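You operate a simulated robot arm through the tools that you are given. There is no shell and no other tool. Be economical: measure what you need, move in short steps, check, and stop when the job is done.

Carry out the task below with a simulated robot arm. There is one attempt and no reset: what you move stays moved.

Task
Spread the crowd mics: pan channel 5 to L 15 and 6 to R 15, then fade both up.
Fine: channel 5 first; both faders to -10 dB.

It is judged by the outcome, as a careful person would: the job done as asked, and still so three seconds after it is handed in. It fails if anything else is knocked over, pushed out of place, dropped, spilled or broken.

Robot
A 6-joint arm with a two-finger parallel gripper, fixed in place. Base frame: the origin is at the foot of the arm, x ahead of it, y to its left, z up. Units: cm, degrees, N and s.
With the tool pointing down near the work surface it reaches from about 18 to 76 cm from the base axis. Its first joint turns from -166.0 to 166.0 degrees. Payload 3.91 kg.
The TCP is the grasp point between the finger pads, 3 cm short of the fingertips. In the tool frame z runs along the fingers and y along their closing line. Largest opening 11 cm; finger width 2, thickness 1; the body of the gripper, 4.8 by 11.2 cm, starts 5.5 cm behind the TCP.
Orientation is that of the tool frame in the base frame, as [roll, pitch, yaw] about the fixed x, y, z axes, in that order (R = Rz(yaw) Ry(pitch) Rx(roll)). With the fingers straight down and closing along the base's y, the tool's x points along the base's -x, its y along +y and its z along -z.

Tools
- The arm moves only by the tool play_rows. Its argument "series" is a list of rows, each an object (a shift or turn left out is 0, a gripper value left out holds the last) with "angular": the turn, a rotation vector about the base's x, y, z in degrees, a list of three; "dp": the shift along the base's x, y, z in cm, a list of three; "jaw": the gripper command, from -1 (fully open) to 1 (shut), values between in proportion. In form: [{"angular": [wx, wy, wz], "dp": [tx, ty, tz], "jaw": jaw}, ...]. A call has 1 to 20 rows; each row shifts and turns the commanded pose from where the row before left it. Each row takes 0.2 s and may step no farther than 5 cm and 8.6 degrees from the row before; otherwise, or with a gripper value out of range, the whole call is refused. Where a pose cannot be reached the arm comes as near as it can. A force on the tool above 70 N (or 10 N above the force at the start of the call, whichever is more), or a blocked arm, ends the call early, and 0.2 s more pass. The fingers move at their own pace (about 4.5 cm/s each) and stop on an object; they squeeze with about 35 N. The grip force told is the motor's: it shows also when the fingers shut on nothing. Time passes only in rows, and 0.2 s behind the last, so rows that do not move let the fingers close. The reply holds the time, the measured pose of the TCP, the force on the tool along the base axes, the opening and the grip force, in the units named above and with some noise.
- Cameras (640 x 400 px; columns grow to the right, rows downward): "scene" is fixed at [4.75, 50.12, 157.59]; the picture's right is [-0.32, -0.95, 0.00], its down [-0.69, 0.23, -0.68] and it looks along [0.65, -0.22, -0.73] (base axes); focal length 371 px, centre (320, 200). "wrist" rides on the gripper at [7.1, 2.2, -10.7] in the tool frame; the picture's right is [-0.29, 0.96, 0.00], its down [-0.76, -0.23, -0.61] and it looks along [-0.58, -0.18, 0.79] (tool axes); focal length 243 px, centre (320, 200).
- snapshot(camera): a new picture of that camera. It takes no simulated time.
- raise_lower(by): slides the trunk up (or, below 0, down) by that many cm; the arm rides with it, the base frame stays. It gives what a move gives, with no picture.
- locate(camera, pixels): for up to 12 pixels [column, row] of the newest picture of that camera ("zoom" is the newest enlarged one), the place [x, y, z] in the base frame of the surface seen there, good to about 0.2 cm, but the place of the scene camera against the robot may be out by one fixed shift of up to 1.2 cm in any direction. It takes no simulated time.
- inspect(camera, box): a new picture of the part [left, top, right, bottom] of that camera's present view, enlarged. It takes no simulated time.
- job_done(): hands the job in; it is judged then, once.

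Keep the steps short. Do not move on a guess: measure, check each grasp and each placing, and mend mistakes. In all there are 80 turns and 54 pictures (those below and enlarged ones count). Leave the gripper open and the arm clear of the work at the hand-in unless told otherwise, and finish with a single line.

The tools are called after "Emit:" as name(argument=value, ...) on one line, values as JSON. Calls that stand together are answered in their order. play_rows: Moves the arm, as the interface text tells. Its arguments: {"type":"object","properties":{"series":{"type":"array"}},"required":["series"]} The other tools are called the same way: raise_lower (by) slides the trunk up or down; snapshot (camera) takes a picture; locate (camera, pixels) gives the place of the surface under pixels of a picture; inspect (camera, box) takes an enlarged picture of a part of a camera's view; job_done () hands the job in.

At the start:

```text
time_s: 0.0
ee_pos: [39.26, 6.77, 123.27]
tcp_rot: [179.9, 0.0, 180.0]
force: [-0.3, 1.1, 0.0]
opening: 11.01
gripper_force: 0.0
trunk travel left (down, up): [-52.5, 6.5]
```

scene: 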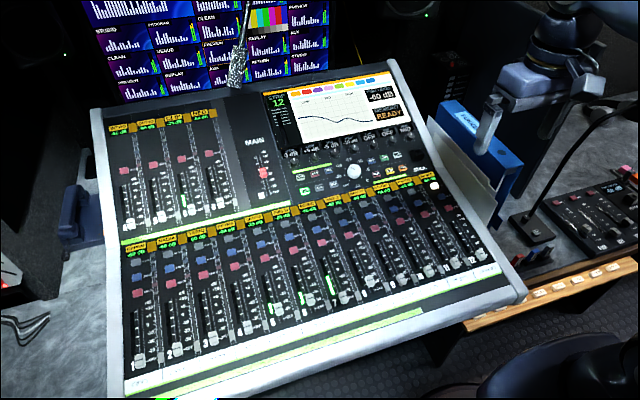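
wrist: 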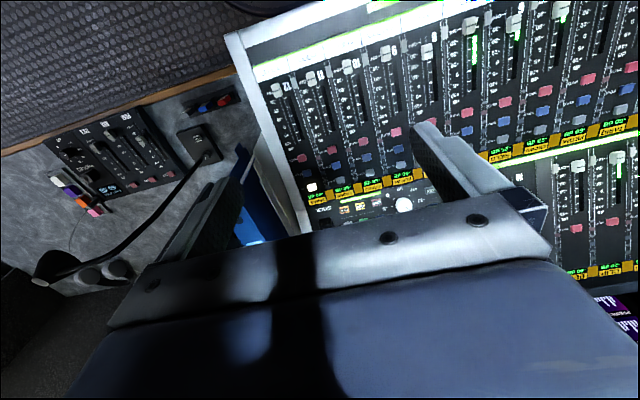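

I see a digital mixing console with 12 lower faders, 4 upper ones and a screen. I'll enlarge the lower strip and the screen area to read them.

Emit:
inspect(camera="scene", box=[250, 70, 450, 195])

Emit:
inspect(camera="scene", box=[120, 190, 360, 340])

Emit:
inspect(camera="scene", box=[320, 160, 520, 285])

```text
3.20 times, centred on (350, 132) of scene
```

zoom: 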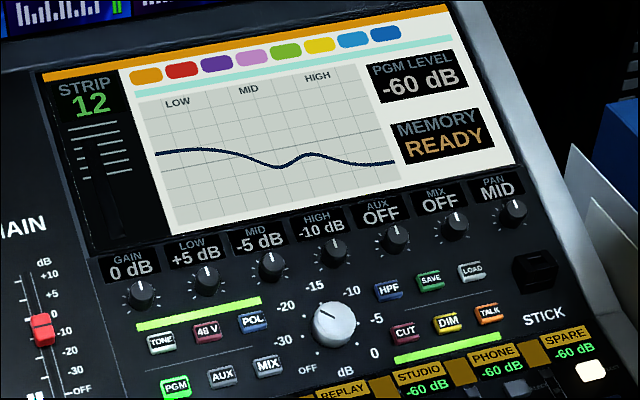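

```text
2.67 times, centred on (240, 265) of scene
```

zoom: 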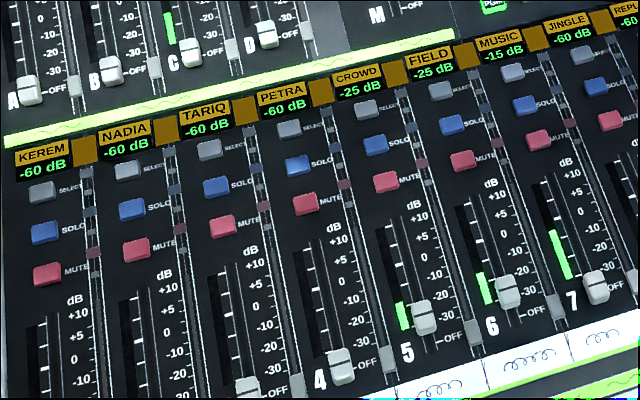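

```text
3.20 times, centred on (420, 222) of scene
```

zoom: 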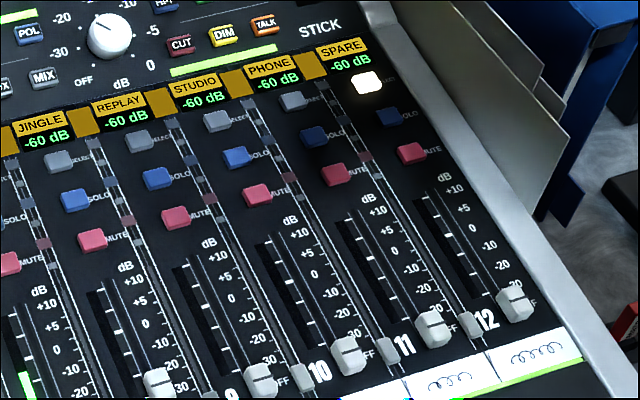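

Strip 12 is selected now, the PAN knob is the rightmost of the knob row, and channels 5 (CROWD) and 6 (FIELD) are both at -25 dB. I'll locate the SELECT buttons, pan knob, faders and panel points in the scene view.

Emit:
locate(camera="scene", pixels=[[258, 230.5], [285, 223.7], [279.4, 308.9], [310, 299.5], [410.6, 136.3], [388.5, 141], [380, 323], [125, 240], [436, 172], [230, 238], [300, 275], [331, 267]])

Emit:
inspect(camera="wrist", box=[240, 0, 640, 250])

Emit:
inspect(camera="scene", box=[250, 210, 346, 270])

Emit:
inspect(camera="scene", box=[256, 262, 336, 312])

```text
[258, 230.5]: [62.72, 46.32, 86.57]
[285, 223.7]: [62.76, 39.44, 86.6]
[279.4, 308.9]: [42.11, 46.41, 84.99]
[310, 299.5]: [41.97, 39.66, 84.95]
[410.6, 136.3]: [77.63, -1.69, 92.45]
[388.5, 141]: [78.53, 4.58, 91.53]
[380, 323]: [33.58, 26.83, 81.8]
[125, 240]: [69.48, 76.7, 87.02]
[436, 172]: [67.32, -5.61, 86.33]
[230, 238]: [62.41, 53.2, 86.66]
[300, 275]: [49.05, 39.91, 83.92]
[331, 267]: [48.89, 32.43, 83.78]
```

```text
1.60 times, centred on (440, 125) of wrist
```

zoom: 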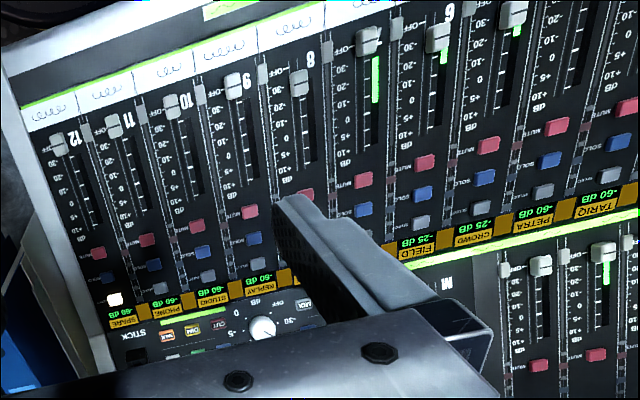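

```text
6.67 times, centred on (298, 240) of scene
```

zoom: 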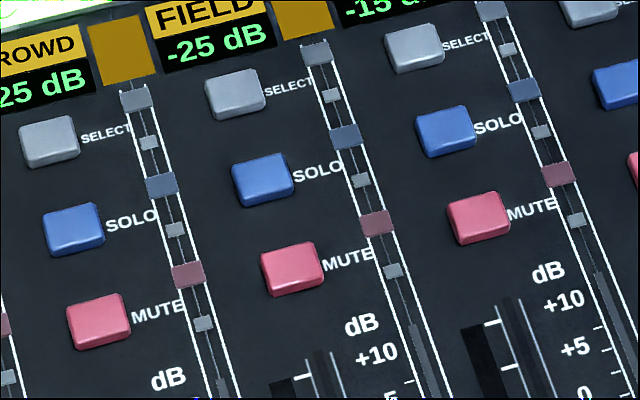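

```text
8.00 times, centred on (296, 287) of scene
```

zoom: 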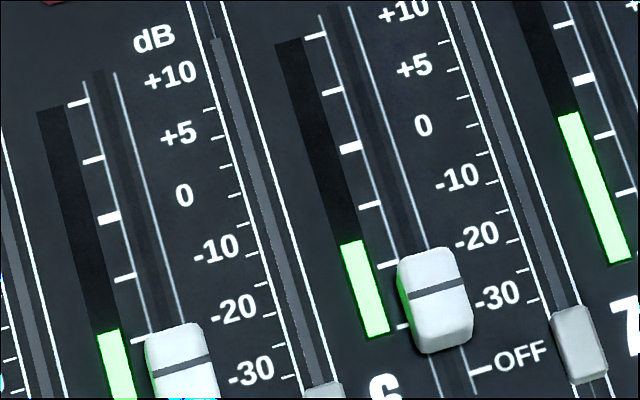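

Channel pitch is about 6.9 cm. Next I'll compare the wrist camera's places with the scene's at the same buttons and faders to find the fixed scene shift.

Emit:
locate(camera="wrist", pixels=[[503, 138.7], [540, 129.4], [513.7, 25], [560.6, 7.5], [311.2, 187.5], [403, 204.5], [385.6, 55]])

Emit:
locate(camera="scene", pixels=[[285, 223.7], [257.5, 231], [310, 299.5], [279.4, 308.9], [434.7, 185.6], [354, 171], [410.6, 136.3], [411, 131], [416, 141], [405, 136], [418, 134], [401, 121]])

Emit:
inspect(camera="scene", box=[370, 110, 434, 150])

```text
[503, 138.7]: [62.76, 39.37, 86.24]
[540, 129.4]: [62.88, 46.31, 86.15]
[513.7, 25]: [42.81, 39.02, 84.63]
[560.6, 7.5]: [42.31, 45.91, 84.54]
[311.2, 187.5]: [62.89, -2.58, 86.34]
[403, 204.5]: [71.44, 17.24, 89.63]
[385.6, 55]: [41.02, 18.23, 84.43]
```

```text
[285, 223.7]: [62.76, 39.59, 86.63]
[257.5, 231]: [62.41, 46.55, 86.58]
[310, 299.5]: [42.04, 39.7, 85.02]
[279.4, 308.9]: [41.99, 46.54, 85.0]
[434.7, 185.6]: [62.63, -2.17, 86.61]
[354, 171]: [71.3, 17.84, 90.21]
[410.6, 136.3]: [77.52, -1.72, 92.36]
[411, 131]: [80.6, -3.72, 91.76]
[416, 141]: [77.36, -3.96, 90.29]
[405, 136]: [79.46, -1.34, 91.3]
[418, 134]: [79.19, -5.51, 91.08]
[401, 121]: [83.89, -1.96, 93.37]
```

```text
10.00 times, centred on (402, 130) of scene
```

zoom: 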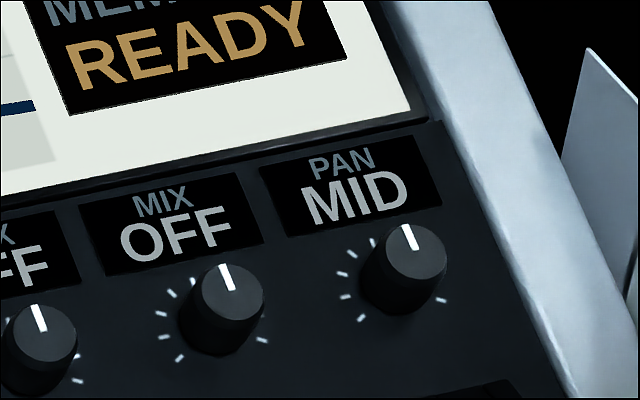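

The wrist and scene cameras agree to within about 0.4 cm: the scene reads about 0.3 low in x, 0.3 high in y and 0.4 high in z. SELECT 5 is at about (62.85, 46.25, 86.2). I'll shut the fingers, tilt them 24° outward for reach, and hover well above it.

Emit:
play_rows(series=[{"dp": [1.937, 3.29, -1.69], "angular": [0, -2, 0], "jaw": 1}, {"dp": [1.937, 3.29, -1.69], "angular": [0, -2, 0]}, {"dp": [1.937, 3.29, -1.69], "angular": [0, -2, 0]}, {"dp": [1.937, 3.29, -1.69], "angular": [0, -2, 0]}, {"dp": [1.937, 3.29, -1.69], "angular": [0, -2, 0]}, {"dp": [1.937, 3.29, -1.69], "angular": [0, -2, 0]}, {"dp": [1.937, 3.29, -1.69], "angular": [0, -2, 0]}, {"dp": [1.937, 3.29, -1.69], "angular": [0, -2, 0]}, {"dp": [1.937, 3.29, -1.69], "angular": [0, -2, 0]}, {"dp": [1.937, 3.29, -1.69], "angular": [0, -2, 0]}, {"dp": [1.937, 3.29, -1.69], "angular": [0, -2, 0]}, {"dp": [1.937, 3.29, -1.69], "angular": [0, -2, 0]}, {}])

Emit:
snapshot(camera="wrist")

Emit:
snapshot(camera="scene")

```text
time_s: 2.8
ee_pos: [62.33, 46.17, 103.01]
tcp_rot: [180.0, 24.1, -180.0]
force: [-0.2, -0.1, -0.6]
opening: 0.0
gripper_force: 35.1
trunk travel left (down, up): [-52.5, 6.5]
```

```text
44 pictures are left
```

wrist: 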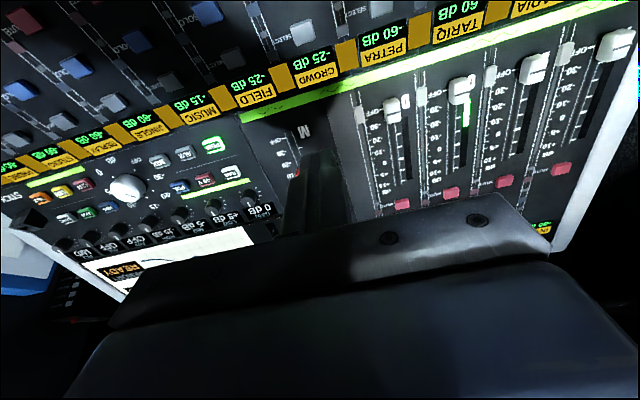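

```text
43 pictures are left
```

scene: 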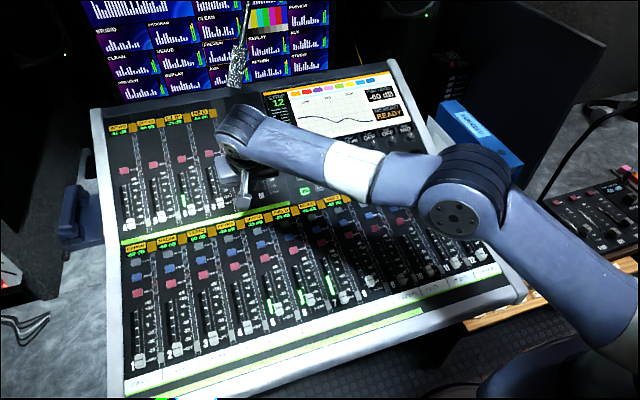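

Reached (62.3, 46.2, 103.0). In the wrist view SELECT 5 is at about (302, 33) and SELECT 6 at (232, 57). I'll measure these, plus the PAN knob at about (63, 243).

Emit:
locate(camera="wrist", pixels=[[302, 33], [232, 57], [302, 28], [302, 40], [293, 33], [311, 31], [63, 243], [88, 238], [112, 231], [315, 72]])

Emit:
inspect(camera="wrist", box=[200, 0, 360, 100])

```text
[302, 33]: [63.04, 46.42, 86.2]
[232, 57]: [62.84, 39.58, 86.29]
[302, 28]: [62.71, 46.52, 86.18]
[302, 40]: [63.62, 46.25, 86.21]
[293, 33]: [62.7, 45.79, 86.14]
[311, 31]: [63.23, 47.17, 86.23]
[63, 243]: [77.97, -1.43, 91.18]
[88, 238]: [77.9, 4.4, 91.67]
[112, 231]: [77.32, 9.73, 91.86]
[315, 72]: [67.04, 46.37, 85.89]
```

```text
4.00 times, centred on (280, 50) of wrist
```

zoom: 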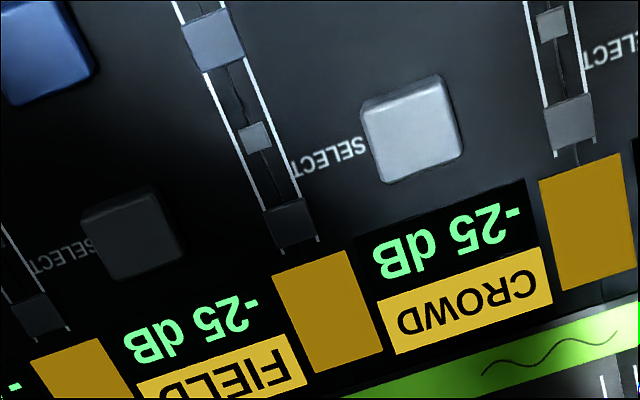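

SELECT 5's top centre is about (63.0, 46.45, 86.2), and fingertip contact should come at TCP z of about 89.35. I'm descending to about 1 cm above it.

Emit:
play_rows(series=[{"dp": [0.15, 0.1, -4]}, {"dp": [0.15, 0.1, -4]}, {"dp": [0, 0, -3]}, {"dp": [0, 0, -1.5]}, {}])

Emit:
inspect(camera="scene", box=[210, 180, 306, 240])

```text
time_s: 4.0
ee_pos: [62.74, 46.55, 90.38]
tcp_rot: [180.0, 24.1, -180.0]
force: [0.0, 0.1, -0.2]
opening: 0.0
gripper_force: 35.2
trunk travel left (down, up): [-52.5, 6.5]
```

```text
6.67 times, centred on (258, 210) of scene
```

zoom: 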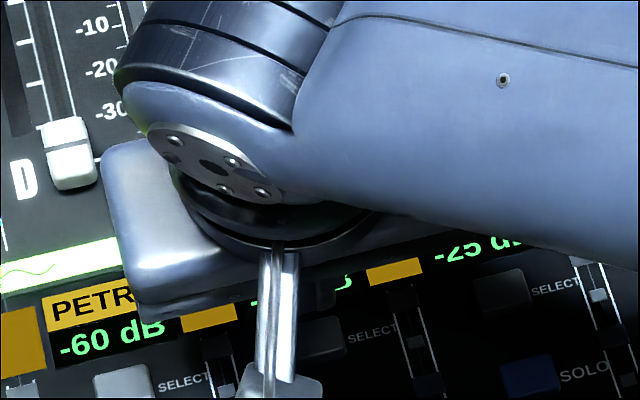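

That stalk at (280, 385) in the zoom is the wrist-camera bracket. The fingertips are hidden behind it, and the measured pose is right over the button. I'm pressing down in small steps and watching the force.

Emit:
play_rows(series=[{"dp": [0, 0, -0.4]}, {"dp": [0, 0, -0.3]}, {"dp": [0, 0, -0.2]}, {"dp": [0, 0, -0.2]}])

Emit:
snapshot(camera="wrist")

```text
time_s: 5.0
ee_pos: [62.72, 46.51, 89.4]
tcp_rot: [180.0, 24.0, -179.9]
force: [0.2, 0.6, 0.2]
opening: 0.01
gripper_force: 34.7
trunk travel left (down, up): [-52.5, 6.5]
```

```text
40 pictures are left
```

wrist: 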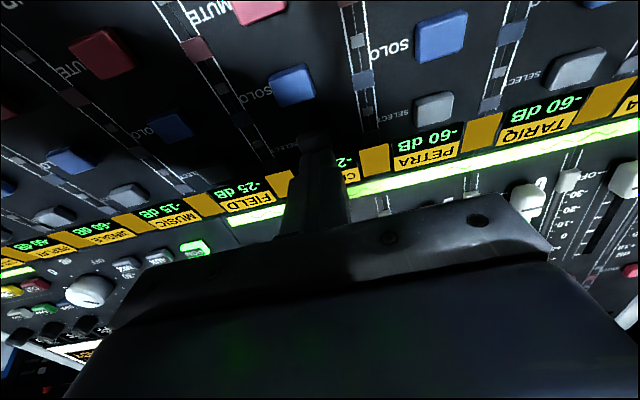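

The fingers are right at the button with no force yet. I'm pressing further in 0.15 cm steps.

Emit:
play_rows(series=[{"dp": [0, 0, -0.15]}, {"dp": [0, 0, -0.15]}])

Emit:
inspect(camera="wrist", box=[240, 80, 400, 180])

```text
time_s: 5.6
ee_pos: [62.69, 46.44, 89.08]
tcp_rot: [180.0, 23.9, -180.0]
force: [0.3, 0.7, 0.9]
opening: 0.01
gripper_force: 35.4
trunk travel left (down, up): [-52.5, 6.5]
```

```text
4.00 times, centred on (320, 130) of wrist
```

zoom: 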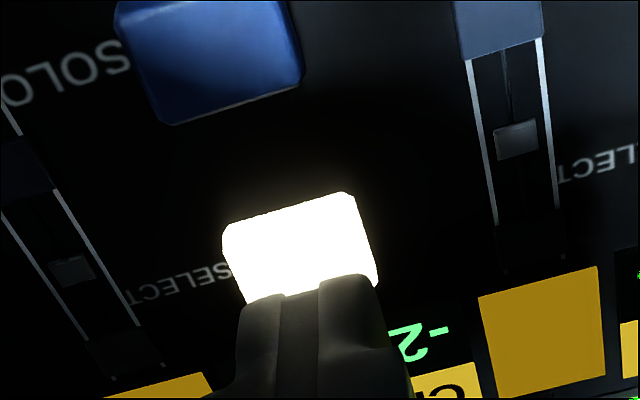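

SELECT 5 is lit white. I'm lifting off and moving to a hover over the PAN knob, with the jaws opening to about 4.5 cm.

Emit:
play_rows(series=[{"dp": [0, 0, 3]}, {"dp": [0, 0, 4.5]}, {"dp": [0, 0, 4.5]}, {"dp": [1.02, -4.41, 0], "jaw": 0.18}, {"dp": [1.02, -4.41, 0]}, {"dp": [1.02, -4.41, 0]}, {"dp": [1.02, -4.41, 0]}, {"dp": [1.02, -4.41, 0]}, {"dp": [1.02, -4.41, 0]}, {"dp": [1.02, -4.41, 0]}, {"dp": [1.02, -4.41, 0]}, {"dp": [1.02, -4.41, 0]}, {"dp": [1.02, -4.41, 0]}, {"dp": [1.02, -4.41, 0]}, {}])

Emit:
snapshot(camera="wrist")

Emit:
inspect(camera="scene", box=[250, 60, 450, 185])

```text
time_s: 8.8
ee_pos: [74.06, -2.15, 101.1]
tcp_rot: [-179.9, 24.0, 180.0]
force: [0.2, -0.3, 1.2]
opening: 4.5
gripper_force: 0.1
trunk travel left (down, up): [-52.5, 6.5]
```

```text
38 pictures are left
```

wrist: 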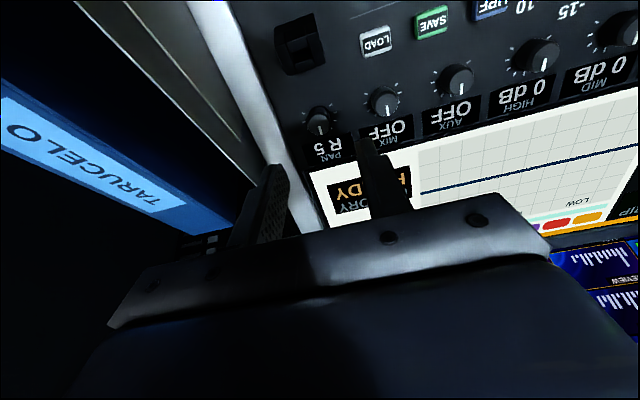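

```text
3.20 times, centred on (350, 122) of scene
```

zoom: 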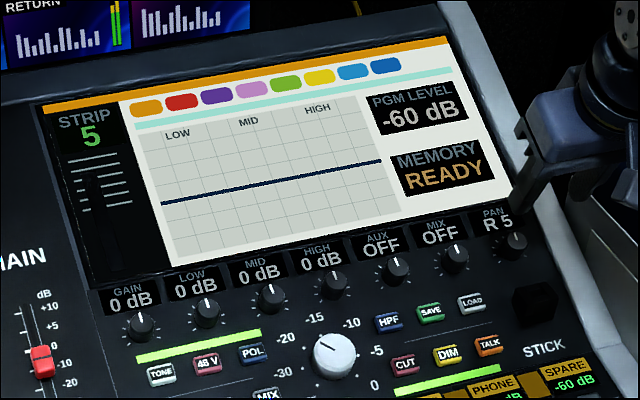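

The screen shows STRIP 5 with PAN at R 5. In the wrist view the knob is at about (318, 122). I'm measuring its top, the panel around it and the other knobs to get the plane.

Emit:
inspect(camera="wrist", box=[260, 75, 388, 155])

Emit:
locate(camera="wrist", pixels=[[318, 119], [384, 96], [457, 73], [320, 95], [350, 85], [418, 60], [415, 100], [362, 165], [480, 150], [350, 118], [425, 92]])

```text
5.00 times, centred on (324, 115) of wrist
```

zoom: 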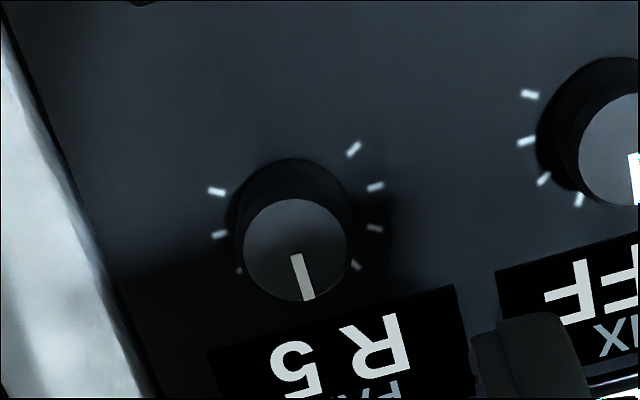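

```text
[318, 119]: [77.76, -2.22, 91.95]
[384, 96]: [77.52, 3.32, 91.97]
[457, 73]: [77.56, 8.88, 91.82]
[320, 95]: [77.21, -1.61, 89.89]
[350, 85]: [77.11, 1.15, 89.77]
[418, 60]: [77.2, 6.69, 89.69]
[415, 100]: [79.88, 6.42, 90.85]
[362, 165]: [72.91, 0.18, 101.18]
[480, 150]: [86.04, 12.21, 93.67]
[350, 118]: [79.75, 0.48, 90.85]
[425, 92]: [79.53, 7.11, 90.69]
```

The panel slope is about 23–24°, which matches the tool tilt. Now I'll refine the knob top using the enlarged picture.

Emit:
locate(camera="zoom", pixels=[[295, 250], [255, 250], [338, 250], [295, 210], [295, 290], [292, 170], [150, 220], [400, 180]])

```text
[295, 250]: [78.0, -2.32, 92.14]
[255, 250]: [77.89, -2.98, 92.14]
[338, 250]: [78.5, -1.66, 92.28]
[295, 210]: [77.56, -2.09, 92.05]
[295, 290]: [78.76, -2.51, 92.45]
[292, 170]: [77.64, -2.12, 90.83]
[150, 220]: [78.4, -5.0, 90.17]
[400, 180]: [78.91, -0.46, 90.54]
```

The knob top is at about (78.1, -2.3, 92.2), 1.9 cm tall and about 1.9 cm across. I'm narrowing the jaws to 3.5 cm and going down along the knob axis, stopping with the fingertips about 0.5 cm above the panel.

Emit:
play_rows(series=[{"dp": [0, -0.15, 0], "jaw": 0.36}, {"dp": [0.9, 0, -2]}, {"dp": [0.9, 0, -2]}, {"dp": [0.85, 0, -1.9]}, {"dp": [0.4, 0, -0.8]}, {}])

Emit:
inspect(camera="wrist", box=[224, 80, 416, 200])

```text
time_s: 10.2
ee_pos: [77.16, -2.22, 94.35]
tcp_rot: [180.0, 24.0, -180.0]
force: [-0.2, 0.1, 0.5]
opening: 3.52
gripper_force: 0.1
trunk travel left (down, up): [-52.5, 6.5]
```

```text
3.33 times, centred on (320, 140) of wrist
```

zoom: 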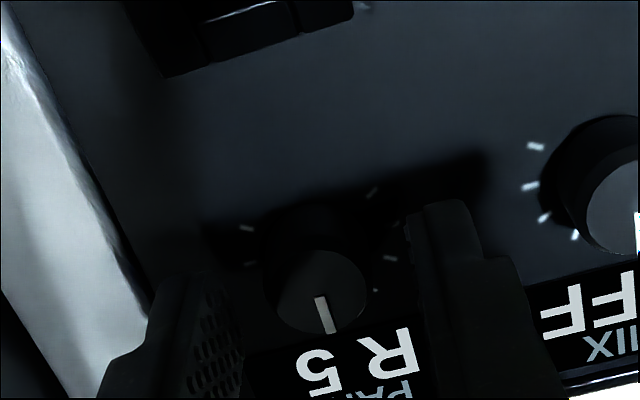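

The fingertips straddle the knob evenly, about 1.2 cm above the panel. I'm going 0.6 cm lower and then closing.

Emit:
play_rows(series=[{"dp": [0.24, 0, -0.55]}, {}, {"jaw": 0.6}, {"jaw": 0.75}, {"jaw": 1}, {}, {}])

Emit:
inspect(camera="wrist", box=[224, 80, 416, 200])

```text
time_s: 11.8
ee_pos: [77.31, -2.35, 93.91]
tcp_rot: [-180.0, 24.0, 179.9]
force: [0.3, -3.2, -1.0]
opening: 1.95
gripper_force: 45.4
trunk travel left (down, up): [-52.5, 6.5]
```

```text
3.33 times, centred on (320, 140) of wrist
```

zoom: 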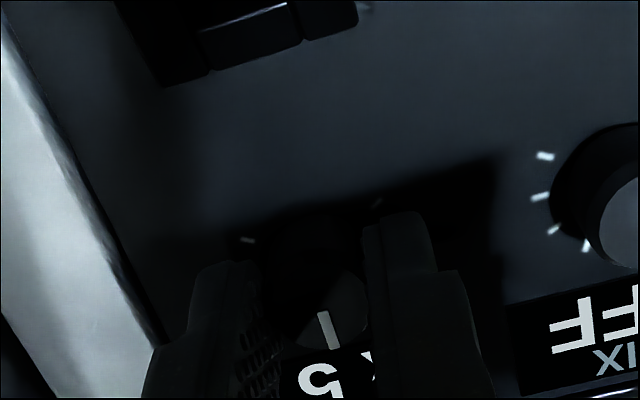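

The knob is gripped (opening 1.95). I'm turning counterclockwise as seen from above (toward L) about the knob axis, 12° first, then reading the display.

Emit:
play_rows(series=[{"angular": [-1.63, 0, 3.65]}, {"angular": [-1.63, 0, 3.65]}, {"angular": [-1.63, 0, 3.65]}, {}])

Emit:
snapshot(camera="wrist")

Emit:
inspect(camera="scene", box=[350, 90, 446, 150])

```text
time_s: 12.8
ee_pos: [77.23, -2.32, 93.84]
tcp_rot: [-174.7, 23.3, -166.9]
force: [0.7, -4.3, -2.5]
opening: 1.95
gripper_force: 45.0
trunk travel left (down, up): [-52.5, 6.5]
```

```text
33 pictures are left
```

wrist: 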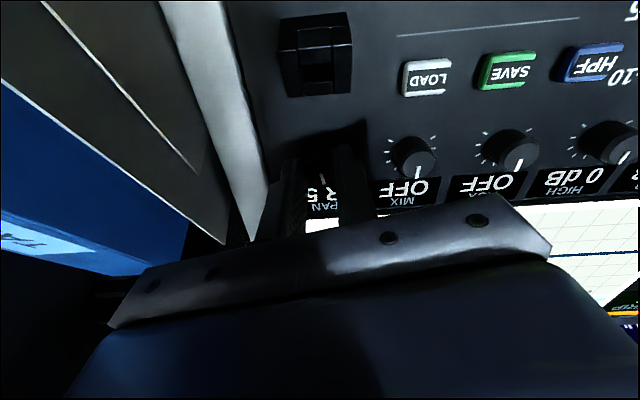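

```text
6.67 times, centred on (398, 120) of scene
```

zoom: 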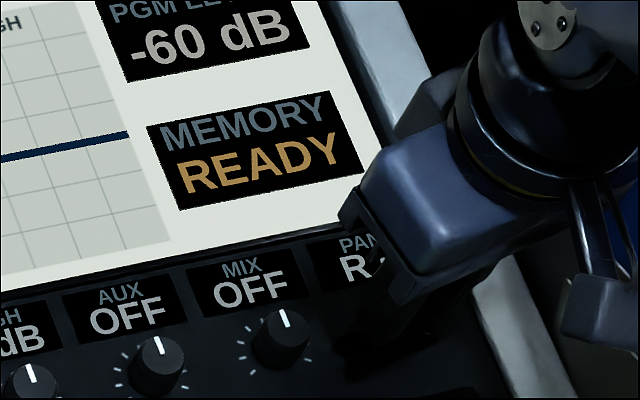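

The display still seems to show "R 5". I'll zoom in on the knob to see whether it turned.

Emit:
inspect(camera="wrist", box=[264, 130, 392, 210])

```text
5.00 times, centred on (328, 170) of wrist
```

zoom: 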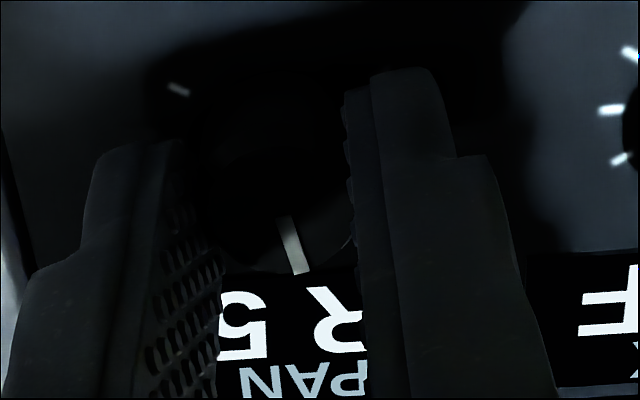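

The knob did turn about 13° toward L with the fingers, but the display hasn't changed yet. It may step coarsely or need catching. I'm turning another 8° and looking again.

Emit:
play_rows(series=[{"angular": [-1.63, 0, 3.65]}, {"angular": [-1.63, 0, 3.65]}, {}, {}])

Emit:
inspect(camera="wrist", box=[264, 130, 392, 210])

```text
time_s: 13.8
ee_pos: [77.35, -2.46, 93.84]
tcp_rot: [-171.4, 22.5, -158.3]
force: [2.7, -6.4, -0.4]
opening: 1.98
gripper_force: 45.2
trunk travel left (down, up): [-52.5, 6.5]
```

```text
5.00 times, centred on (328, 170) of wrist
```

zoom: 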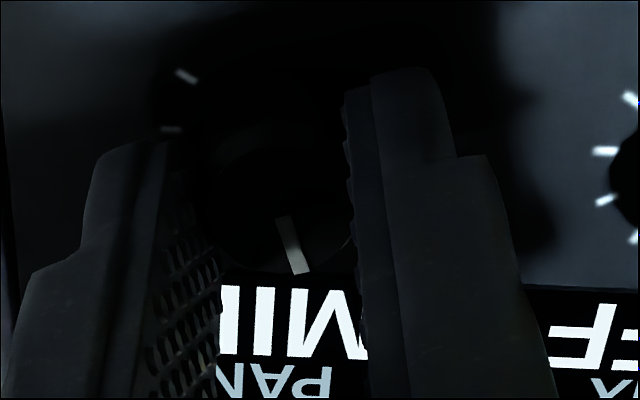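

It now reads MID, so the knob moves in 5-unit steps of several degrees each. I'm continuing toward L by 12° with a tiny y correction for the side load.

Emit:
play_rows(series=[{"angular": [-1.63, 0, 3.65], "dp": [0, -0.08, 0]}, {"angular": [-1.63, 0, 3.65]}, {"angular": [-1.63, 0, 3.65]}, {}])

Emit:
inspect(camera="wrist", box=[264, 130, 392, 210])

```text
time_s: 14.8
ee_pos: [77.19, -2.3, 93.88]
tcp_rot: [-166.7, 20.3, -145.5]
force: [0.7, -3.1, -0.2]
opening: 1.97
gripper_force: 45.1
trunk travel left (down, up): [-52.5, 6.5]
```

```text
5.00 times, centred on (328, 170) of wrist
```

zoom: 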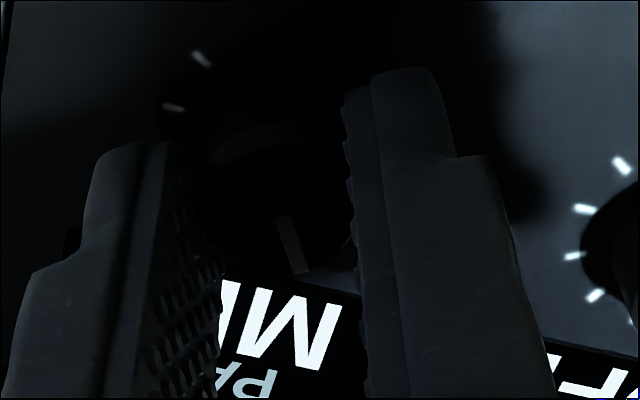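

It's still MID after 32° in total. I'm turning 10° more and reading from both views.

Emit:
play_rows(series=[{"angular": [-2.04, 0, 4.57]}, {"angular": [-2.04, 0, 4.57]}, {}])

Emit:
inspect(camera="scene", box=[386, 110, 434, 140])

Emit:
inspect(camera="wrist", box=[264, 130, 392, 210])

```text
time_s: 15.6
ee_pos: [77.31, -2.39, 93.92]
tcp_rot: [-163.6, 17.6, -135.4]
force: [4.4, -2.2, 1.4]
opening: 1.95
gripper_force: 45.3
trunk travel left (down, up): [-52.5, 6.5]
```

```text
13.33 times, centred on (410, 125) of scene
```

zoom: 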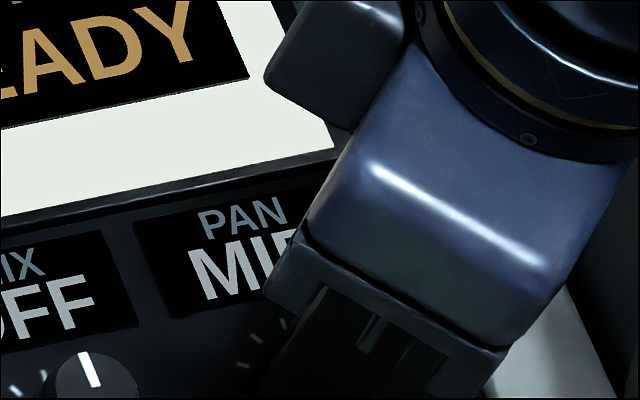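

```text
5.00 times, centred on (328, 170) of wrist
```

zoom: 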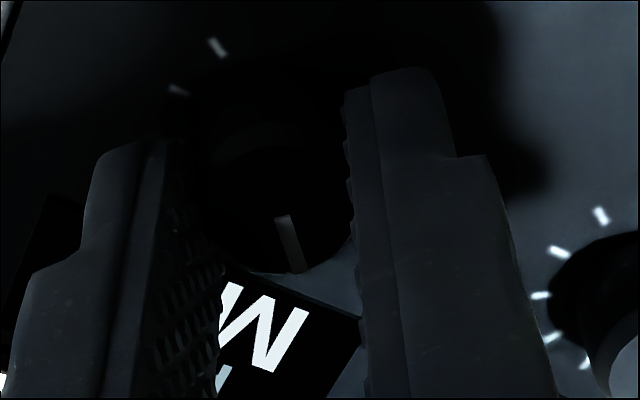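

It's still MID at 42°, and the scene view reads well. If a step is about 30°, the next change should come near 45°. I'm turning 8° more.

Emit:
play_rows(series=[{"angular": [-1.63, 0, 3.65]}, {"angular": [-1.63, 0, 3.65]}, {}])

Emit:
inspect(camera="scene", box=[378, 105, 442, 145])

```text
time_s: 16.4
ee_pos: [77.37, -2.36, 93.91]
tcp_rot: [-161.0, 15.0, -127.5]
force: [7.2, -2.6, 1.2]
opening: 1.95
gripper_force: 45.0
trunk travel left (down, up): [-52.5, 6.5]
```

```text
10.00 times, centred on (410, 125) of scene
```

zoom: 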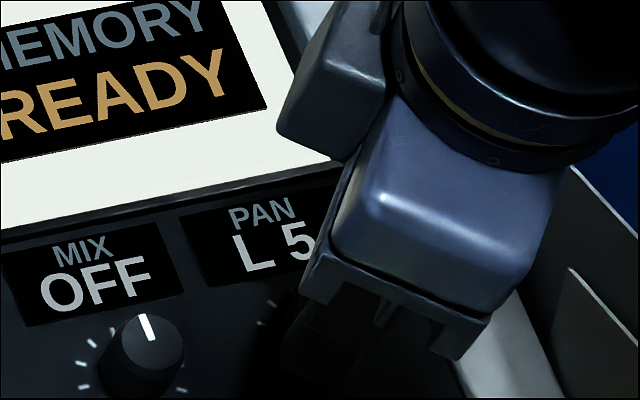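

It now reads L 5, so a step is about 30° with changes near 15°, 45°, 75° and 105°. Before turning on, I'll check how tall the folder and papers on the right are, because the camera bracket swings toward them.

Emit:
snapshot(camera="scene")

Emit:
locate(camera="scene", pixels=[[470, 115], [500, 130], [520, 165], [445, 105], [440, 130], [470, 165], [515, 145], [490, 200], [237, 50], [237, 80]])

```text
25 pictures are left
```

scene: 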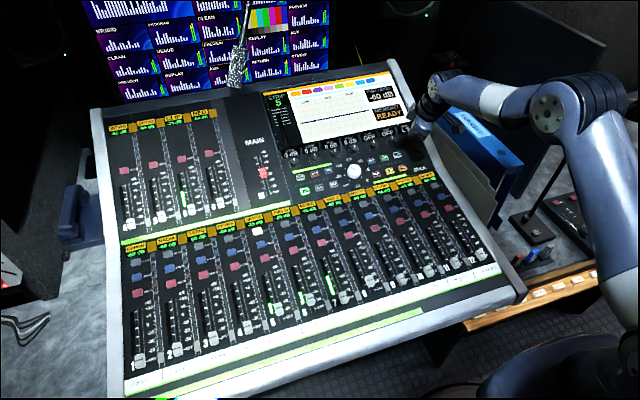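

```text
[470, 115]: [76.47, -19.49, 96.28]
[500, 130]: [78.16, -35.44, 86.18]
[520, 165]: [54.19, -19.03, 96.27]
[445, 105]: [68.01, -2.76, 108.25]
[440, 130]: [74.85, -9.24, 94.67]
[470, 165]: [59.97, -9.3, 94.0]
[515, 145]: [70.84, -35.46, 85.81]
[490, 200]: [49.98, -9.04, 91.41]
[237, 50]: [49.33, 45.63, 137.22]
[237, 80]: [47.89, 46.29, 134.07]
```

The folder and papers top out at z of about 96 while the bracket stays above 100, so that's clear. I'm turning 35° more, to about 85°, with a small x correction.

Emit:
play_rows(series=[{"angular": [-2.85, 0, 6.39], "dp": [0.09, 0, 0.04]}, {"angular": [-2.85, 0, 6.39]}, {"angular": [-2.85, 0, 6.39]}, {"angular": [-2.85, 0, 6.39]}, {"angular": [-2.85, 0, 6.39]}, {}])

Emit:
inspect(camera="scene", box=[378, 105, 442, 145])

```text
time_s: 17.8
ee_pos: [77.33, -2.41, 93.9]
tcp_rot: [-156.1, 1.9, -94.7]
force: [-0.6, -3.2, -1.0]
opening: 1.97
gripper_force: 44.9
trunk travel left (down, up): [-52.5, 6.5]
```

```text
10.00 times, centred on (410, 125) of scene
```

zoom: 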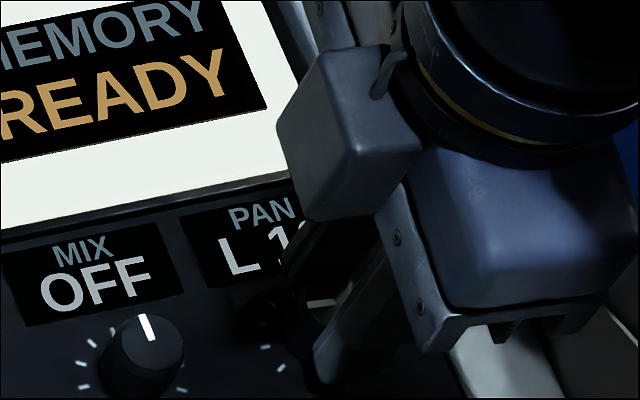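

It shows "L 1…", which at 85° should be L 10. I'm turning 34° more, to about the centre of the L 15 step.

Emit:
play_rows(series=[{"angular": [-2.77, 0, 6.22]}, {"angular": [-2.77, 0, 6.22]}, {"angular": [-2.77, 0, 6.22]}, {"angular": [-2.77, 0, 6.22]}, {"angular": [-2.77, 0, 6.22]}, {}])

Emit:
snapshot(camera="wrist")

```text
time_s: 19.2
ee_pos: [77.3, -2.34, 93.84]
tcp_rot: [-158.7, -11.5, -63.2]
force: [0.8, -4.0, -1.3]
opening: 1.96
gripper_force: 44.3
trunk travel left (down, up): [-52.5, 6.5]
```

```text
23 pictures are left
```

wrist: 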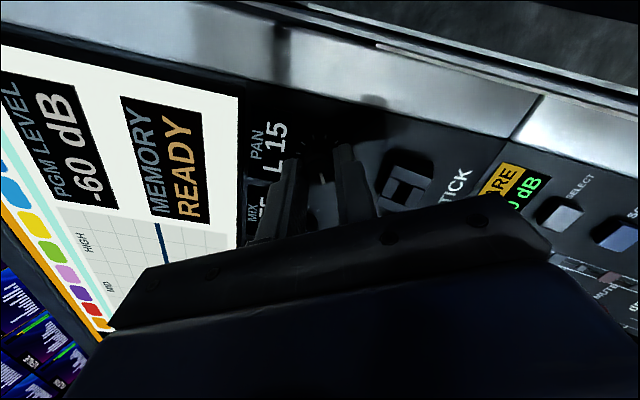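

It reads L 15 clearly. I'm opening the jaws and backing off along the knob axis.

Emit:
play_rows(series=[{"jaw": 0.4}, {}, {"dp": [-0.41, 0, 0.91]}, {"dp": [-1.22, 0, 2.74]}, {"dp": [-1.63, 0, 3.65]}, {}])

Emit:
play_rows(series=[{"angular": [2.85, 0, -6.39], "dp": [-0.674, 2.46, 0], "jaw": 1}, {"angular": [2.85, 0, -6.39], "dp": [-0.674, 2.46, 0]}, {"angular": [2.85, 0, -6.39], "dp": [-0.674, 2.46, 0]}, {"angular": [2.85, 0, -6.39], "dp": [-0.674, 2.46, 0]}, {"angular": [2.85, 0, -6.39], "dp": [-0.674, 2.46, 0]}, {"angular": [2.85, 0, -6.39], "dp": [-0.674, 2.46, 0]}, {"angular": [2.85, 0, -6.39], "dp": [-0.674, 2.46, 0]}, {"angular": [2.85, 0, -6.39], "dp": [-0.674, 2.46, 0]}, {"angular": [2.85, 0, -6.39], "dp": [-0.674, 2.46, 0]}, {"angular": [2.85, 0, -6.39], "dp": [-0.674, 2.46, 0]}, {"angular": [2.85, 0, -6.39], "dp": [-0.674, 2.46, 0]}, {"angular": [2.85, 0, -6.39], "dp": [-0.674, 2.46, 0]}, {"angular": [2.85, 0, -6.39], "dp": [-0.674, 2.46, 0]}, {"angular": [2.85, 0, -6.39], "dp": [-0.674, 2.46, 0]}, {"angular": [2.85, 0, -6.39], "dp": [-0.674, 2.46, 0]}, {"angular": [2.85, 0, -6.39], "dp": [-0.674, 2.46, 0]}, {"angular": [2.85, 0, -6.39], "dp": [-0.674, 2.46, 0]}, {}])

Emit:
snapshot(camera="scene")

Emit:
inspect(camera="scene", box=[250, 60, 450, 185])

```text
time_s: 20.6
ee_pos: [74.1, -2.36, 101.15]
tcp_rot: [-158.7, -11.5, -63.1]
force: [0.4, 0.2, 0.0]
opening: 3.3
gripper_force: 0.1
trunk travel left (down, up): [-52.5, 6.5]
```

```text
time_s: 24.4
ee_pos: [62.49, 39.41, 101.29]
tcp_rot: [179.9, 23.9, 179.9]
force: [0.2, 0.8, -0.5]
opening: 0.0
gripper_force: 35.1
trunk travel left (down, up): [-52.5, 6.5]
```

```text
22 pictures are left
```

scene: 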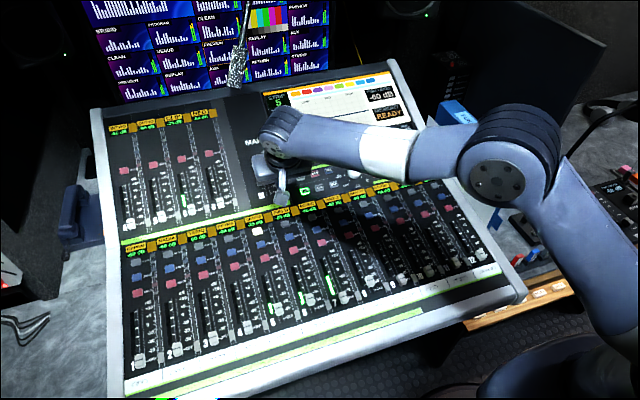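

```text
3.20 times, centred on (350, 122) of scene
```

zoom: 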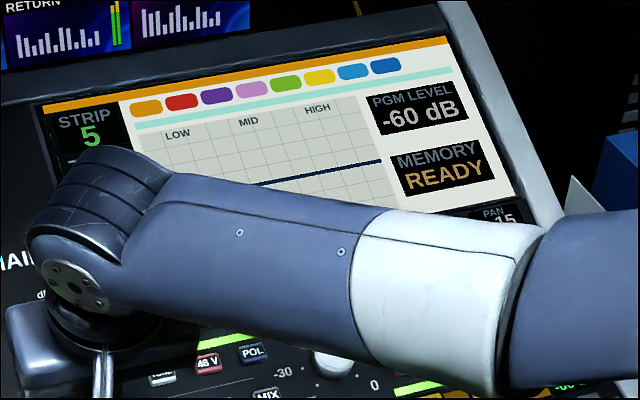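

L 15 is held. I'm pressing SELECT 6 with the same motion that worked for 5, then lifting.

Emit:
play_rows(series=[{"dp": [0.1, 0.1, -4]}, {"dp": [0, 0, -4]}, {"dp": [0, 0, -2.5]}, {"dp": [0, 0, -0.9]}, {"dp": [0, 0, -0.3]}, {"dp": [0, 0, -0.2]}, {"dp": [0, 0, -0.15]}, {"dp": [0, 0, -0.15]}])

Emit:
inspect(camera="wrist", box=[240, 80, 400, 180])

```text
time_s: 26.2
ee_pos: [62.9, 39.6, 89.03]
tcp_rot: [180.0, 24.0, 180.0]
force: [-0.3, 0.7, 2.2]
opening: 0.0
gripper_force: 35.5
trunk travel left (down, up): [-52.5, 6.5]
```

```text
4.00 times, centred on (320, 130) of wrist
```

zoom: 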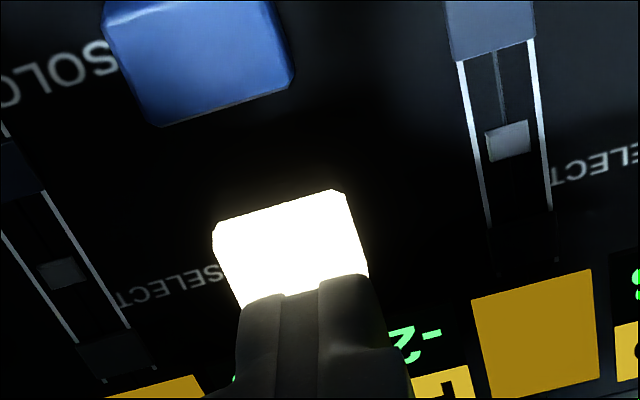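

SELECT 6 is lit. I'm lifting and returning to the hover over the PAN knob to read its value.

Emit:
play_rows(series=[{"dp": [0, 0, 3.2]}, {"dp": [0, 0, 4.5]}, {"dp": [0, 0, 4.5]}, {"dp": [1.262, -4.658, 0], "jaw": 0.36}, {"dp": [1.262, -4.658, 0]}, {"dp": [1.262, -4.658, 0]}, {"dp": [1.262, -4.658, 0]}, {"dp": [1.262, -4.658, 0]}, {"dp": [1.262, -4.658, 0]}, {"dp": [1.262, -4.658, 0]}, {"dp": [1.262, -4.658, 0]}, {"dp": [1.262, -4.658, 0]}, {}])

Emit:
snapshot(camera="wrist")

```text
time_s: 29.0
ee_pos: [74.11, -2.43, 101.06]
tcp_rot: [180.0, 24.0, -179.9]
force: [-0.2, 0.5, -0.5]
opening: 3.51
gripper_force: 0.0
trunk travel left (down, up): [-52.5, 6.5]
```

```text
19 pictures are left
```

wrist: 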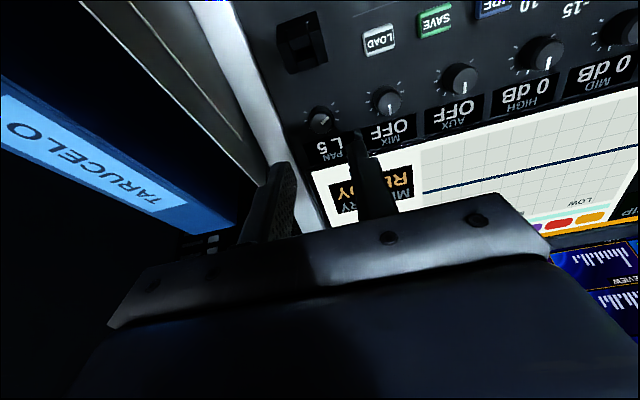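

STRIP 6's pan reads L 5, so R 15 is four steps (about 120°) clockwise. I'm going down along the knob axis and gripping.

Emit:
play_rows(series=[{"dp": [1.22, 0, -2.74]}, {"dp": [1.22, 0, -2.74]}, {"dp": [0.82, 0, -1.82]}, {}, {"jaw": 0.6}, {"jaw": 0.75}, {"jaw": 1}, {}, {}])

Emit:
inspect(camera="wrist", box=[224, 80, 416, 200])

```text
time_s: 31.0
ee_pos: [77.3, -2.23, 93.77]
tcp_rot: [-179.9, 24.0, -179.9]
force: [1.4, 1.8, -3.1]
opening: 1.97
gripper_force: 45.1
trunk travel left (down, up): [-52.5, 6.5]
```

```text
3.33 times, centred on (320, 140) of wrist
```

zoom: 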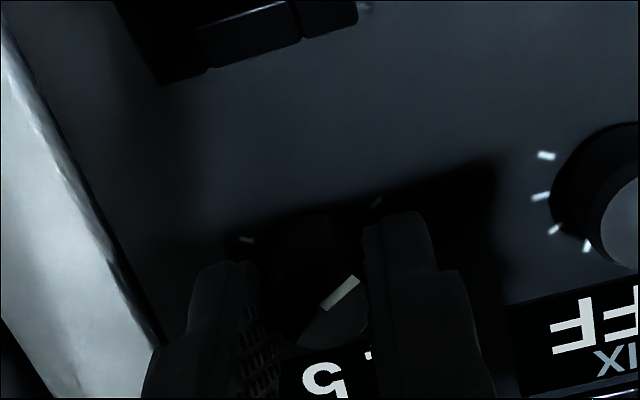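

Gripped at 1.97. I'm turning clockwise 84° first (R 10 expected), then reading.

Emit:
play_rows(series=[{"angular": [2.85, 0, -6.39]}, {"angular": [2.85, 0, -6.39]}, {"angular": [2.85, 0, -6.39]}, {"angular": [2.85, 0, -6.39]}, {"angular": [2.85, 0, -6.39]}, {"angular": [2.85, 0, -6.39]}, {"angular": [2.85, 0, -6.39]}, {"angular": [2.85, 0, -6.39]}, {"angular": [2.85, 0, -6.39]}, {"angular": [2.85, 0, -6.39]}, {"angular": [2.85, 0, -6.39]}, {"angular": [2.85, 0, -6.39]}, {}])

Emit:
snapshot(camera="wrist")

```text
time_s: 33.8
ee_pos: [77.47, -2.33, 93.82]
tcp_rot: [156.2, 2.5, 95.5]
force: [-7.8, 5.0, -11.6]
opening: 1.99
gripper_force: 45.1
trunk travel left (down, up): [-52.5, 6.5]
```

```text
17 pictures are left
```

wrist: 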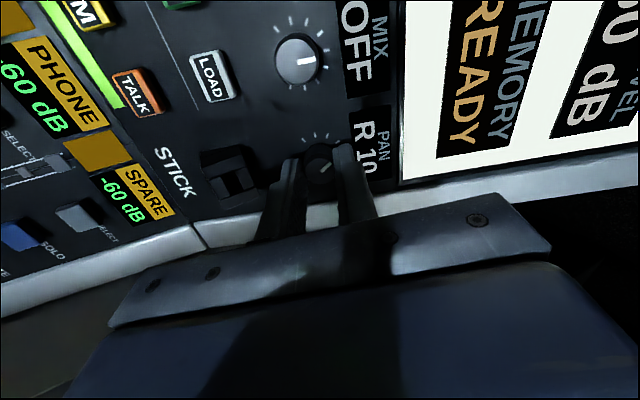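

It reads R 10 as predicted. I'm turning 35° more, with a small relief of the side load.

Emit:
play_rows(series=[{"angular": [2.85, 0, -6.39], "dp": [-0.06, 0.03, -0.08]}, {"angular": [2.85, 0, -6.39]}, {"angular": [2.85, 0, -6.39]}, {"angular": [2.85, 0, -6.39]}, {"angular": [2.85, 0, -6.39]}, {}])

Emit:
snapshot(camera="wrist")

```text
time_s: 35.2
ee_pos: [77.42, -2.32, 93.77]
tcp_rot: [158.8, -11.4, 63.1]
force: [-6.1, 1.3, -6.4]
opening: 1.97
gripper_force: 44.8
trunk travel left (down, up): [-52.5, 6.5]
```

```text
16 pictures are left
```

wrist: 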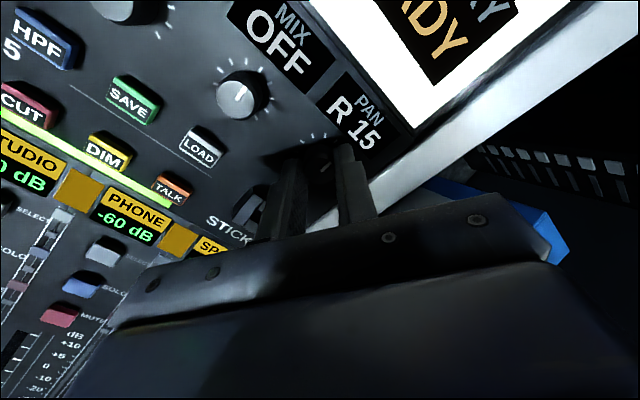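

It reads R 15. I'm releasing, backing off along the axis, and unwinding the wrist while moving toward the faders.

Emit:
play_rows(series=[{"jaw": 0.4}, {}, {"dp": [-0.41, 0, 0.91]}, {"dp": [-1.22, 0, 2.74]}, {"dp": [-1.63, 0, 3.65]}, {}])

Emit:
play_rows(series=[{"angular": [-2.85, 0, 6.39], "dp": [-1.9, 2.7, 0]}, {"angular": [-2.85, 0, 6.39], "dp": [-1.9, 2.7, 0]}, {"angular": [-2.85, 0, 6.39], "dp": [-1.9, 2.7, 0]}, {"angular": [-2.85, 0, 6.39], "dp": [-1.9, 2.7, 0]}, {"angular": [-2.85, 0, 6.39], "dp": [-1.9, 2.7, 0]}, {"angular": [-2.85, 0, 6.39], "dp": [-1.9, 2.7, 0]}, {"angular": [-2.85, 0, 6.39], "dp": [-1.9, 2.7, 0]}, {"angular": [-2.85, 0, 6.39], "dp": [-1.9, 2.7, 0]}, {"angular": [-2.85, 0, 6.39], "dp": [-1.9, 2.7, 0]}, {"angular": [-2.85, 0, 6.39], "dp": [-1.9, 2.7, 0]}, {"angular": [-2.85, 0, 6.39], "dp": [-1.9, 2.7, 0]}, {"angular": [-2.85, 0, 6.39], "dp": [-1.9, 2.7, 0]}, {"angular": [-2.85, 0, 6.39], "dp": [-1.9, 2.7, 0]}, {"angular": [-2.85, 0, 6.39], "dp": [-1.9, 2.7, 0]}, {"angular": [-2.85, 0, 6.39], "dp": [-1.9, 2.7, 0]}, {"angular": [-2.85, 0, 6.39], "dp": [-1.9, 2.7, 0]}, {"angular": [-2.85, 0, 6.39], "dp": [-1.9, 2.7, 0]}, {}])

Emit:
play_rows(series=[{"angular": [0, 8, 0], "dp": [0, 1.1, -1]}, {"angular": [0, 8, 0], "dp": [0, 1.1, -1]}, {}])

Emit:
snapshot(camera="wrist")

Emit:
snapshot(camera="scene")

```text
time_s: 36.6
ee_pos: [73.96, -2.33, 101.17]
tcp_rot: [158.7, -11.4, 63.1]
force: [-0.6, -0.2, 0.0]
opening: 3.3
gripper_force: 0.1
trunk travel left (down, up): [-52.5, 6.5]
```

```text
time_s: 40.4
ee_pos: [41.75, 43.79, 101.06]
tcp_rot: [-180.0, 24.0, -179.9]
force: [-0.4, -1.2, -0.3]
opening: 3.33
gripper_force: 0.0
trunk travel left (down, up): [-52.5, 6.5]
```

```text
time_s: 41.2
ee_pos: [41.77, 45.74, 99.1]
tcp_rot: [-179.9, 7.9, -179.9]
force: [0.4, 0.4, -0.3]
opening: 3.32
gripper_force: 0.0
trunk travel left (down, up): [-52.5, 6.5]
```

```text
15 pictures are left
```

wrist: 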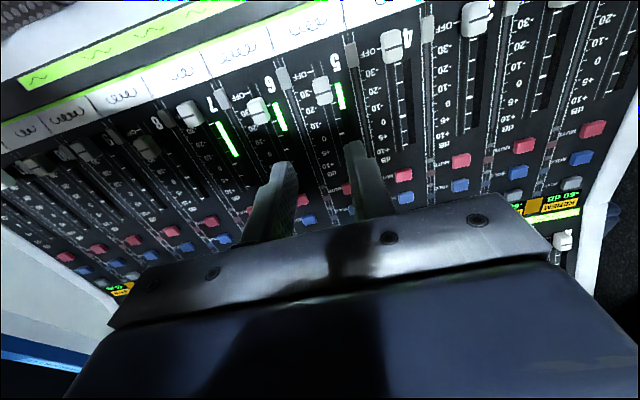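

```text
14 pictures are left
```

scene: 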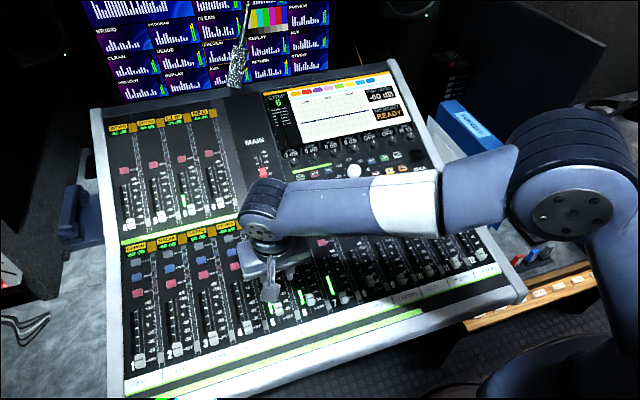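

Strip 6 is selected and the mic boom is untouched. In the wrist view fader 5 is at about (322, 90). I'll zoom in to measure the cap and the -10 mark.

Emit:
inspect(camera="wrist", box=[232, 60, 392, 160])

```text
4.00 times, centred on (312, 110) of wrist
```

zoom: 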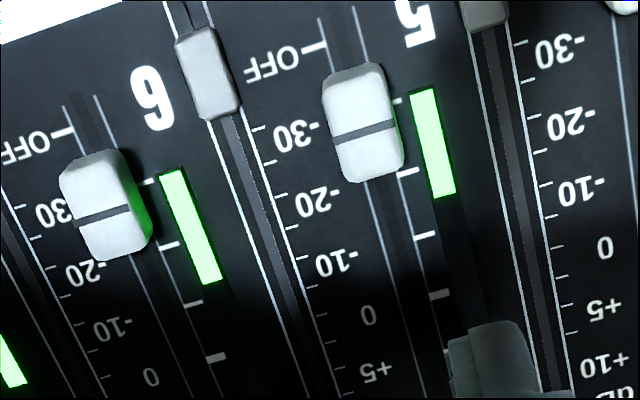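

Emit:
locate(camera="zoom", pixels=[[365, 131], [355, 75], [375, 178], [330, 131], [397, 125], [297, 135], [318, 200], [337, 260], [368, 315], [105, 216], [108, 330], [376, 230]])

```text
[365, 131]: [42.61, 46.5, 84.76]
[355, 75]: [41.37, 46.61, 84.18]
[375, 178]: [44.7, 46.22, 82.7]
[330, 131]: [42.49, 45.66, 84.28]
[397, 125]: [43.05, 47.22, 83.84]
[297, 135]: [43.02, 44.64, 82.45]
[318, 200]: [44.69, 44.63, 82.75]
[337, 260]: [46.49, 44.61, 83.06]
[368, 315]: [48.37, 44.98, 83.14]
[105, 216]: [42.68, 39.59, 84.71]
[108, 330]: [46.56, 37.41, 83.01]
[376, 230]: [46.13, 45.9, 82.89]
```

The scale runs about 0.18 cm per dB along x. The fader 5 cap is centred at (42.7, 46.45), top at z 84.75, panel at z 82.5, 1.6 cm wide. I'm narrowing the jaws to 2.6 cm and descending to just above the cap.

Emit:
play_rows(series=[{"dp": [0.3, 0.4, -3.5], "jaw": 0.527}, {"dp": [0.26, 0.31, -3.5]}, {"dp": [0, 0, -3]}, {"dp": [0, 0, -0.8]}, {}])

Emit:
inspect(camera="wrist", box=[224, 80, 416, 200])

```text
time_s: 42.4
ee_pos: [42.28, 46.51, 88.28]
tcp_rot: [180.0, 8.0, 180.0]
force: [0.5, 0.6, -0.2]
opening: 2.59
gripper_force: 0.0
trunk travel left (down, up): [-52.5, 6.5]
```

```text
3.33 times, centred on (320, 140) of wrist
```

zoom: 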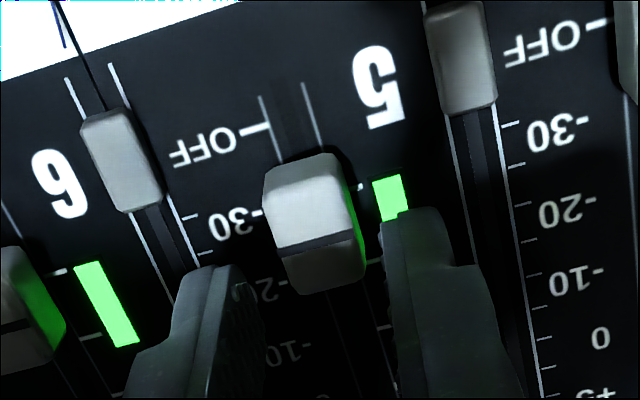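

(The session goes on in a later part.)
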